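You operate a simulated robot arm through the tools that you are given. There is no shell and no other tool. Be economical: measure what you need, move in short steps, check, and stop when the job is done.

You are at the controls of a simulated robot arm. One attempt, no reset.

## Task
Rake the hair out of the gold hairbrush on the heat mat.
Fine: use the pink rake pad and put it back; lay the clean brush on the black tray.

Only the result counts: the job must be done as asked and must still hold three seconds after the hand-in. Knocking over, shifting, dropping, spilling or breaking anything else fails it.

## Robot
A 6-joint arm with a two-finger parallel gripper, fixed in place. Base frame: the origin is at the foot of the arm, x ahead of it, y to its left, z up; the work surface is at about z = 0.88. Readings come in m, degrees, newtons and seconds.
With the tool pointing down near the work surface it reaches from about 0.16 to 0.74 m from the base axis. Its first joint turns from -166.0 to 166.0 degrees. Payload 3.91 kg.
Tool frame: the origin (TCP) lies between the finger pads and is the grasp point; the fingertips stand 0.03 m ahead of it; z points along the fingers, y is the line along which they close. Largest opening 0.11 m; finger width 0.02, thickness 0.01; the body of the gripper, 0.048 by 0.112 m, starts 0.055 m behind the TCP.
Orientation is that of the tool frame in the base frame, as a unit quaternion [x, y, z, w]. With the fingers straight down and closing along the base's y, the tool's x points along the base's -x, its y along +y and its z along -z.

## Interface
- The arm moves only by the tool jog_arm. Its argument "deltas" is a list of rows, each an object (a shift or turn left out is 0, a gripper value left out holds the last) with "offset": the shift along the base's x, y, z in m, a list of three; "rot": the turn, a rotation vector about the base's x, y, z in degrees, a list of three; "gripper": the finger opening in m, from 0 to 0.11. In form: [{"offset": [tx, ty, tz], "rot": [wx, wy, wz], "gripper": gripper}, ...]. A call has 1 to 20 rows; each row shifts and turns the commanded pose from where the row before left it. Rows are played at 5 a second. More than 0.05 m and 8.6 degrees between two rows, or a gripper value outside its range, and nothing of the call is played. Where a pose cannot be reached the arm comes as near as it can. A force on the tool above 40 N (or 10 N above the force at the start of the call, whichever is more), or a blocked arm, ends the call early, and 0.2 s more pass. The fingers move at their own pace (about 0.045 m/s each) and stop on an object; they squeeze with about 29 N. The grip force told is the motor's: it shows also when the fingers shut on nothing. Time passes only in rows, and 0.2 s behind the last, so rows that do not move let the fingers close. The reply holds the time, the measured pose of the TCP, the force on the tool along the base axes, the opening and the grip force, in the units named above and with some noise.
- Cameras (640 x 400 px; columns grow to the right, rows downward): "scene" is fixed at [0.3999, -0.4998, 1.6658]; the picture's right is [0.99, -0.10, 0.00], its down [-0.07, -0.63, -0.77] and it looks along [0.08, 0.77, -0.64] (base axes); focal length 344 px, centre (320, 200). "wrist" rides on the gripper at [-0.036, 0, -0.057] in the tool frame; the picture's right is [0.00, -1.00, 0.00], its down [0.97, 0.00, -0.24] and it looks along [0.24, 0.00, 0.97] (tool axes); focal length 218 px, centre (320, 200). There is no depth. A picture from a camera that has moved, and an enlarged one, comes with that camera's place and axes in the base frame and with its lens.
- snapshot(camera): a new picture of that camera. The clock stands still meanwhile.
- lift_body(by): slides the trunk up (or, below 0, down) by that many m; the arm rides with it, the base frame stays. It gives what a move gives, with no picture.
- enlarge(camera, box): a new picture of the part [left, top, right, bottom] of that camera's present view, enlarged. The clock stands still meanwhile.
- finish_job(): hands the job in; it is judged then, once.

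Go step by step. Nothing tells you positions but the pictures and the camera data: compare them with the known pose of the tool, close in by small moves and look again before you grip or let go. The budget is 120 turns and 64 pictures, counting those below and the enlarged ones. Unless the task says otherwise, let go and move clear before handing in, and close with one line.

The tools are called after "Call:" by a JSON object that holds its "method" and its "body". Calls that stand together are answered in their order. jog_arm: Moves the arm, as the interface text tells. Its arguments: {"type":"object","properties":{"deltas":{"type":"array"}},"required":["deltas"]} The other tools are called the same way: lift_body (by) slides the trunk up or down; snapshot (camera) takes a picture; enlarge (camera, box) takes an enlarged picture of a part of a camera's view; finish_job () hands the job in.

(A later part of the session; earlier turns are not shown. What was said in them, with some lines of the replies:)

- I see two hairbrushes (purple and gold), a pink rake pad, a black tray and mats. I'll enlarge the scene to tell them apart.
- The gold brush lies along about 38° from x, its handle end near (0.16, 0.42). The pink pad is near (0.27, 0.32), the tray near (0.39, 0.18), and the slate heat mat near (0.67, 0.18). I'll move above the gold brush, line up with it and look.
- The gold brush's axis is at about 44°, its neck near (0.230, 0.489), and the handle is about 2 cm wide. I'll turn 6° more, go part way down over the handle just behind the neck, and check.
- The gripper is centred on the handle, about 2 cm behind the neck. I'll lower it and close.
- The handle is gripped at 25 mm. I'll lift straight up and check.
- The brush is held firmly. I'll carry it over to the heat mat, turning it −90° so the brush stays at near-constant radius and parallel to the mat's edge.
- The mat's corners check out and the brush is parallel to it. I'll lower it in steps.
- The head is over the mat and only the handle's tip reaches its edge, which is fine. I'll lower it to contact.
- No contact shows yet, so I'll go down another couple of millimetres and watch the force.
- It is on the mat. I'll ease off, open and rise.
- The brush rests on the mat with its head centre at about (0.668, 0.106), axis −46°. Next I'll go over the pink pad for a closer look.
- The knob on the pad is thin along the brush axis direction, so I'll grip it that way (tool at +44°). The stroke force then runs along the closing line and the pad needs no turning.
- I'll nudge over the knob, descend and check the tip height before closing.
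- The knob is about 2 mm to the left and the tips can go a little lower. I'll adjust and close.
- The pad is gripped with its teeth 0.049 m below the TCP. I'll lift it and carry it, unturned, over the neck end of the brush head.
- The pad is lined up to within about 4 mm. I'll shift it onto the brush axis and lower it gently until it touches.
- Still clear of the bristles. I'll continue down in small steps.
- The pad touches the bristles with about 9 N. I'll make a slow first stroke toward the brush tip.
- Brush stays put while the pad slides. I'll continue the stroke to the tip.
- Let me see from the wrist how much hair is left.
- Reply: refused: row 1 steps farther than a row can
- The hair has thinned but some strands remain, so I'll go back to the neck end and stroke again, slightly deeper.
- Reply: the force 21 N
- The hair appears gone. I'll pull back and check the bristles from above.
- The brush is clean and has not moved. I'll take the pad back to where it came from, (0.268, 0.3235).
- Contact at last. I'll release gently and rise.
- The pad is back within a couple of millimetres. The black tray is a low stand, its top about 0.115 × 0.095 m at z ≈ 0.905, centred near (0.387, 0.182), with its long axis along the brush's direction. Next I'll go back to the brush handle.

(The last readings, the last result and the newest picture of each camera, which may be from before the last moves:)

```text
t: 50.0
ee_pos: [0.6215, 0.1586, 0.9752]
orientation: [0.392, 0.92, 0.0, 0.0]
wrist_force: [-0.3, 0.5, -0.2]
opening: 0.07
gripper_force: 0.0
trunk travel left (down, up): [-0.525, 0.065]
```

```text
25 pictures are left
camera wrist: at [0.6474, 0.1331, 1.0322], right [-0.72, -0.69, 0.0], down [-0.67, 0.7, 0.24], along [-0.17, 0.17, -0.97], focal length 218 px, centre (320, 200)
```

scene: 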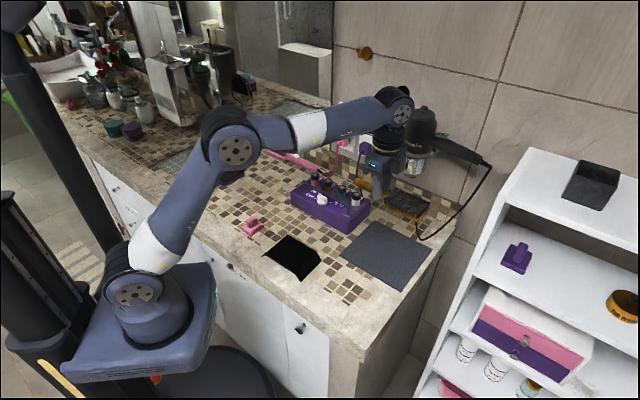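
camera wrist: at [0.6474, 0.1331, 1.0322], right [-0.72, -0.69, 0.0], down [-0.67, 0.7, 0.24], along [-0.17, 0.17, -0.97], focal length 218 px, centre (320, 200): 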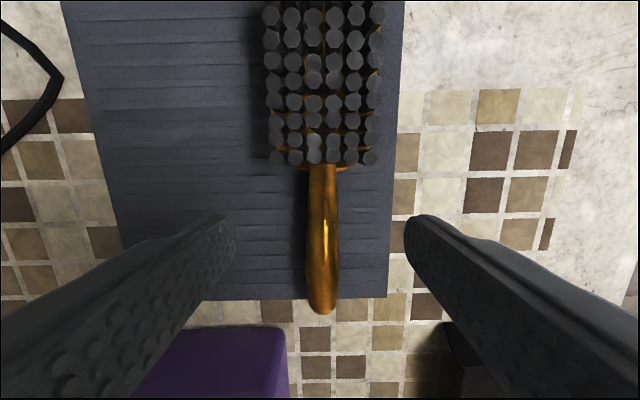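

The brush is aligned and clean. I'll descend and grip the handle.

Call:
{"method": "jog_arm", "body": {"deltas": [{"offset": [0, 0, -0.03]}, {"offset": [0, 0, -0.025]}, {}, {"gripper": 0.0}, {}, {}, {}, {}, {"offset": [0, 0, 0.03]}, {"offset": [0, 0, 0.05]}, {"offset": [0, 0, 0.05]}, {"offset": [0, 0, 0.02]}, {}]}}

Call:
{"method": "snapshot", "body": {"camera": "wrist"}}

```text
t: 52.8
ee_pos: [0.6213, 0.1586, 1.0723]
orientation: [0.393, 0.92, 0.0, 0.0]
wrist_force: [0.7, 0.7, 0.2]
opening: 0.0249
gripper_force: 29.4
trunk travel left (down, up): [-0.525, 0.065]
```

```text
24 pictures are left
camera wrist: at [0.6471, 0.1331, 1.1284], right [-0.72, -0.69, 0.0], down [-0.67, 0.7, 0.24], along [-0.17, 0.17, -0.97], focal length 218 px, centre (320, 200)
```

wrist: 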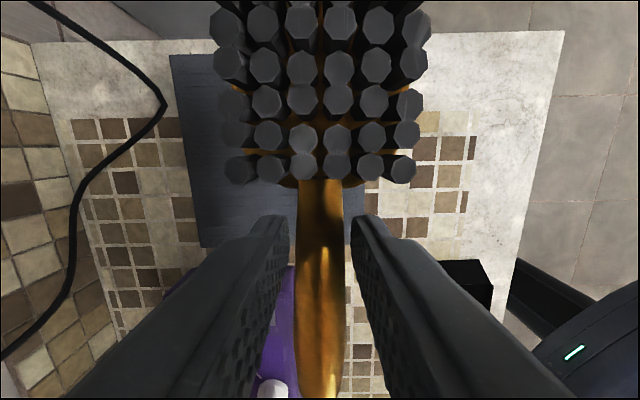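

Held again. I'll move over the tray so the brush is centred on it.

Call:
{"method": "jog_arm", "body": {"deltas": [{"offset": [-0.0412, 0.00625, 0], "rot": [0, 0, 0.4]}, {"offset": [-0.0412, 0.00625, 0], "rot": [0, 0, 0.4]}, {"offset": [-0.0412, 0.00625, 0], "rot": [0, 0, 0.4]}, {"offset": [-0.0412, 0.00625, 0], "rot": [0, 0, 0.4]}, {"offset": [-0.0412, 0.00625, 0], "rot": [0, 0, 0.4]}, {"offset": [-0.0412, 0.00625, 0], "rot": [0, 0, 0.4]}, {}, {"offset": [0, 0, -0.045]}, {"offset": [0, 0, -0.045]}, {}]}}

Call:
{"method": "enlarge", "body": {"camera": "scene", "box": [240, 190, 350, 290]}}

Call:
{"method": "snapshot", "body": {"camera": "wrist"}}

```text
t: 55.0
ee_pos: [0.3729, 0.197, 0.9801]
orientation: [0.373, 0.928, 0.0, 0.0]
wrist_force: [0.4, 1.0, -1.7]
opening: 0.0247
gripper_force: 28.8
trunk travel left (down, up): [-0.525, 0.065]
```

```text
4.00 times, centred on (295, 240) of scene
camera zoom: at [0.3999, -0.4998, 1.6658], right [0.99, -0.1, 0.0], down [-0.07, -0.63, -0.77], along [0.08, 0.77, -0.64], focal length 1376 px, centre (420, 40)
```

zoom: 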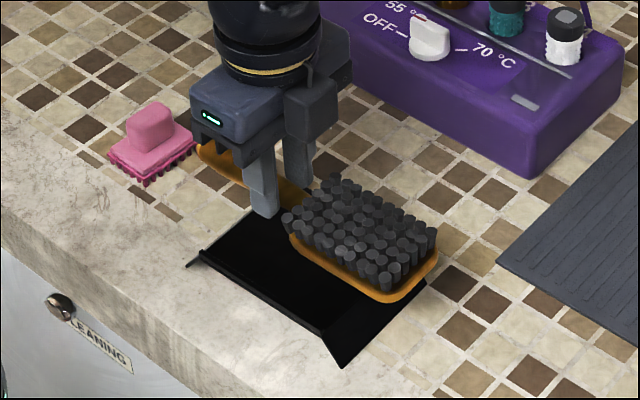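

```text
22 pictures are left
camera wrist: at [0.4001, 0.1719, 1.0364], right [-0.69, -0.72, 0.0], down [-0.7, 0.67, 0.24], along [-0.17, 0.17, -0.97], focal length 218 px, centre (320, 200)
```

wrist: 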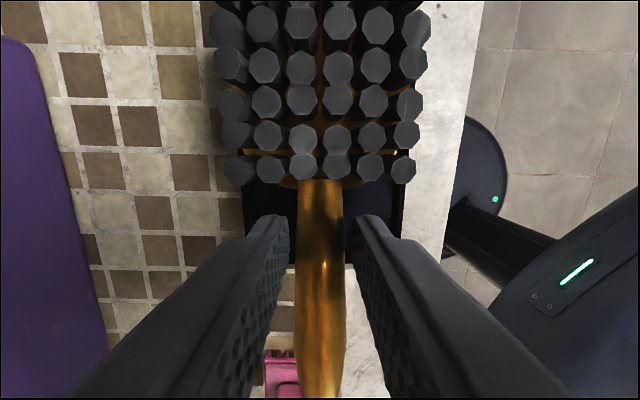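

The brush is over the tray between its rails. I'll lower it slowly until it touches.

Call:
{"method": "jog_arm", "body": {"deltas": [{"offset": [-0.002, 0, -0.02]}, {"offset": [0, 0, -0.008]}, {"offset": [0, 0, -0.003]}, {}, {"offset": [0, 0, -0.003]}, {}]}}

Call:
{"method": "enlarge", "body": {"camera": "scene", "box": [240, 190, 350, 290]}}

```text
t: 56.4
ee_pos: [0.3719, 0.196, 0.9476]
orientation: [0.374, 0.928, 0.0, 0.0]
wrist_force: [-0.2, 0.3, -0.8]
opening: 0.0248
gripper_force: 29.6
trunk travel left (down, up): [-0.525, 0.065]
```

```text
4.00 times, centred on (295, 240) of scene
camera zoom: at [0.3999, -0.4998, 1.6658], right [0.99, -0.1, 0.0], down [-0.07, -0.63, -0.77], along [0.08, 0.77, -0.64], focal length 1376 px, centre (420, 40)
```

zoom: 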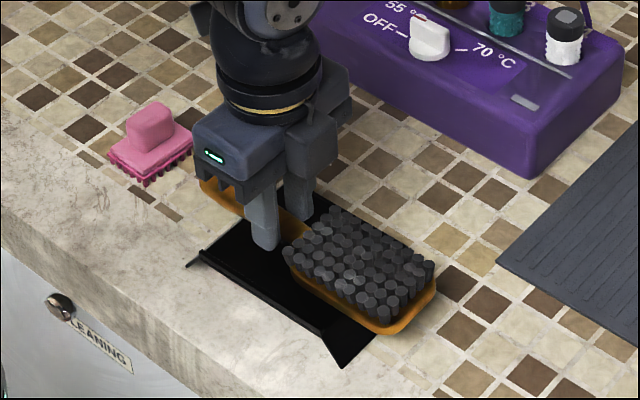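

The brush sits about 5 mm toward the back rail and slightly tipward. I'll lift a touch, correct it and continue down.

Call:
{"method": "jog_arm", "body": {"deltas": [{"offset": [0, 0, 0.006]}, {"offset": [-0.009, 0.0015, 0]}, {"offset": [0, 0, -0.006]}, {}, {"offset": [0, 0, -0.003]}, {}, {"offset": [0, 0, -0.002]}, {}]}}

```text
t: 58.2
ee_pos: [0.3617, 0.1969, 0.9438]
orientation: [0.373, 0.928, 0.001, 0.0]
wrist_force: [-0.1, 0.0, -0.8]
opening: 0.025
gripper_force: 29.4
trunk travel left (down, up): [-0.525, 0.065]
```

Call:
{"method": "jog_arm", "body": {"deltas": [{"offset": [0, 0, -0.002]}, {}, {"offset": [0, 0, -0.002]}, {}]}}

Call:
{"method": "jog_arm", "body": {"deltas": [{"offset": [0, 0, -0.002]}, {}, {"offset": [0, 0, -0.0015]}, {}]}}

Call:
{"method": "enlarge", "body": {"camera": "scene", "box": [240, 190, 350, 290]}}

```text
t: 59.2
ee_pos: [0.3628, 0.1985, 0.94]
orientation: [0.373, 0.928, 0.001, 0.0]
wrist_force: [0.4, 0.4, 20.3]
opening: 0.0247
gripper_force: 28.8
trunk travel left (down, up): [-0.525, 0.065]
```

```text
t: 60.2
ee_pos: [0.3632, 0.1985, 0.9361]
orientation: [0.372, 0.928, 0.001, 0.0]
wrist_force: [-0.9, 2.9, 18.9]
opening: 0.025
gripper_force: 29.0
trunk travel left (down, up): [-0.525, 0.065]
```

```text
4.00 times, centred on (295, 240) of scene
camera zoom: at [0.3999, -0.4998, 1.6658], right [0.99, -0.1, 0.0], down [-0.07, -0.63, -0.77], along [0.08, 0.77, -0.64], focal length 1376 px, centre (420, 40)
```

zoom: 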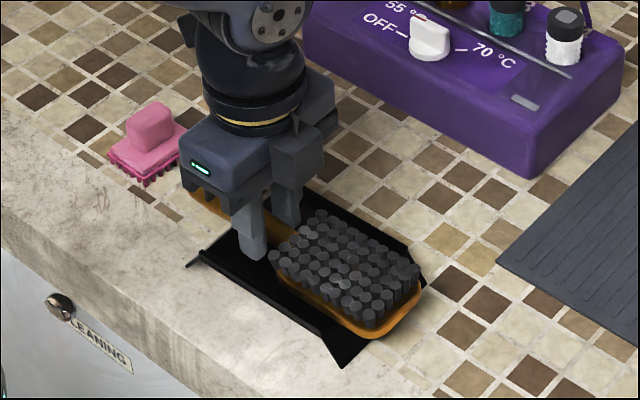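

It's resting on the tray. I'll ease off, open modestly to stay clear of the rails, and rise.

Call:
{"method": "jog_arm", "body": {"deltas": [{"offset": [0, 0, 0.0015]}, {}, {"gripper": 0.045}, {}, {}, {"offset": [0, 0, 0.02]}, {"offset": [0, 0, 0.03]}, {"offset": [0, 0, 0.05]}, {"offset": [0, 0, 0.05]}, {}]}}

Call:
{"method": "snapshot", "body": {"camera": "scene"}}

Call:
{"method": "enlarge", "body": {"camera": "scene", "box": [240, 190, 350, 290]}}

Call:
{"method": "snapshot", "body": {"camera": "wrist"}}

```text
t: 62.4
ee_pos: [0.3627, 0.1967, 1.0878]
orientation: [0.372, 0.928, 0.001, 0.0]
wrist_force: [0.2, -0.5, -0.4]
opening: 0.045
gripper_force: 0.0
trunk travel left (down, up): [-0.525, 0.065]
```

```text
19 pictures are left
```

scene: 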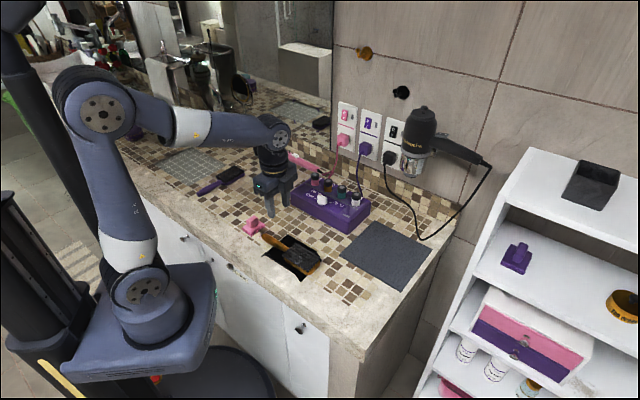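

```text
4.00 times, centred on (295, 240) of scene
camera zoom: at [0.3999, -0.4998, 1.6658], right [0.99, -0.1, 0.0], down [-0.07, -0.63, -0.77], along [0.08, 0.77, -0.64], focal length 1376 px, centre (420, 40)
```

zoom: 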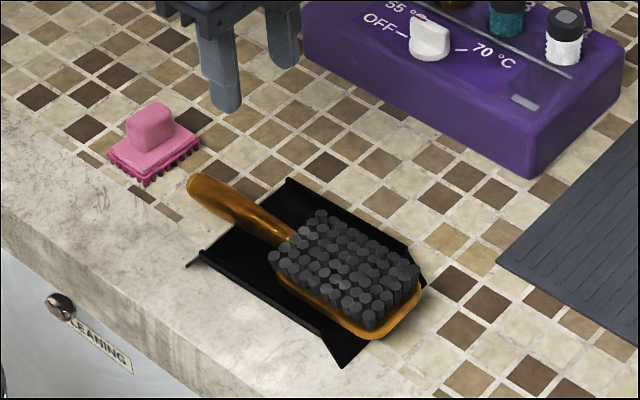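

```text
17 pictures are left
camera wrist: at [0.3892, 0.1722, 1.1444], right [-0.69, -0.72, 0.0], down [-0.7, 0.67, 0.24], along [-0.17, 0.17, -0.97], focal length 218 px, centre (320, 200)
```

wrist: 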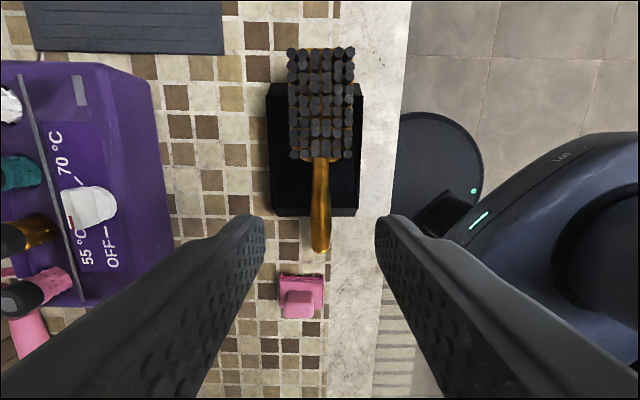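

The clean gold brush lies steady across the tray. The tray hasn't moved, the pad is back in its place, and the gripper is clear, so I'm handing in.

Call:
{"method": "finish_job", "body": {}}

```text
The job is handed in.
```

The gold brush was raked clean on the heat mat with the pink pad; the pad is back within about 2 mm of where it was, and the clean brush lies on the black tray.
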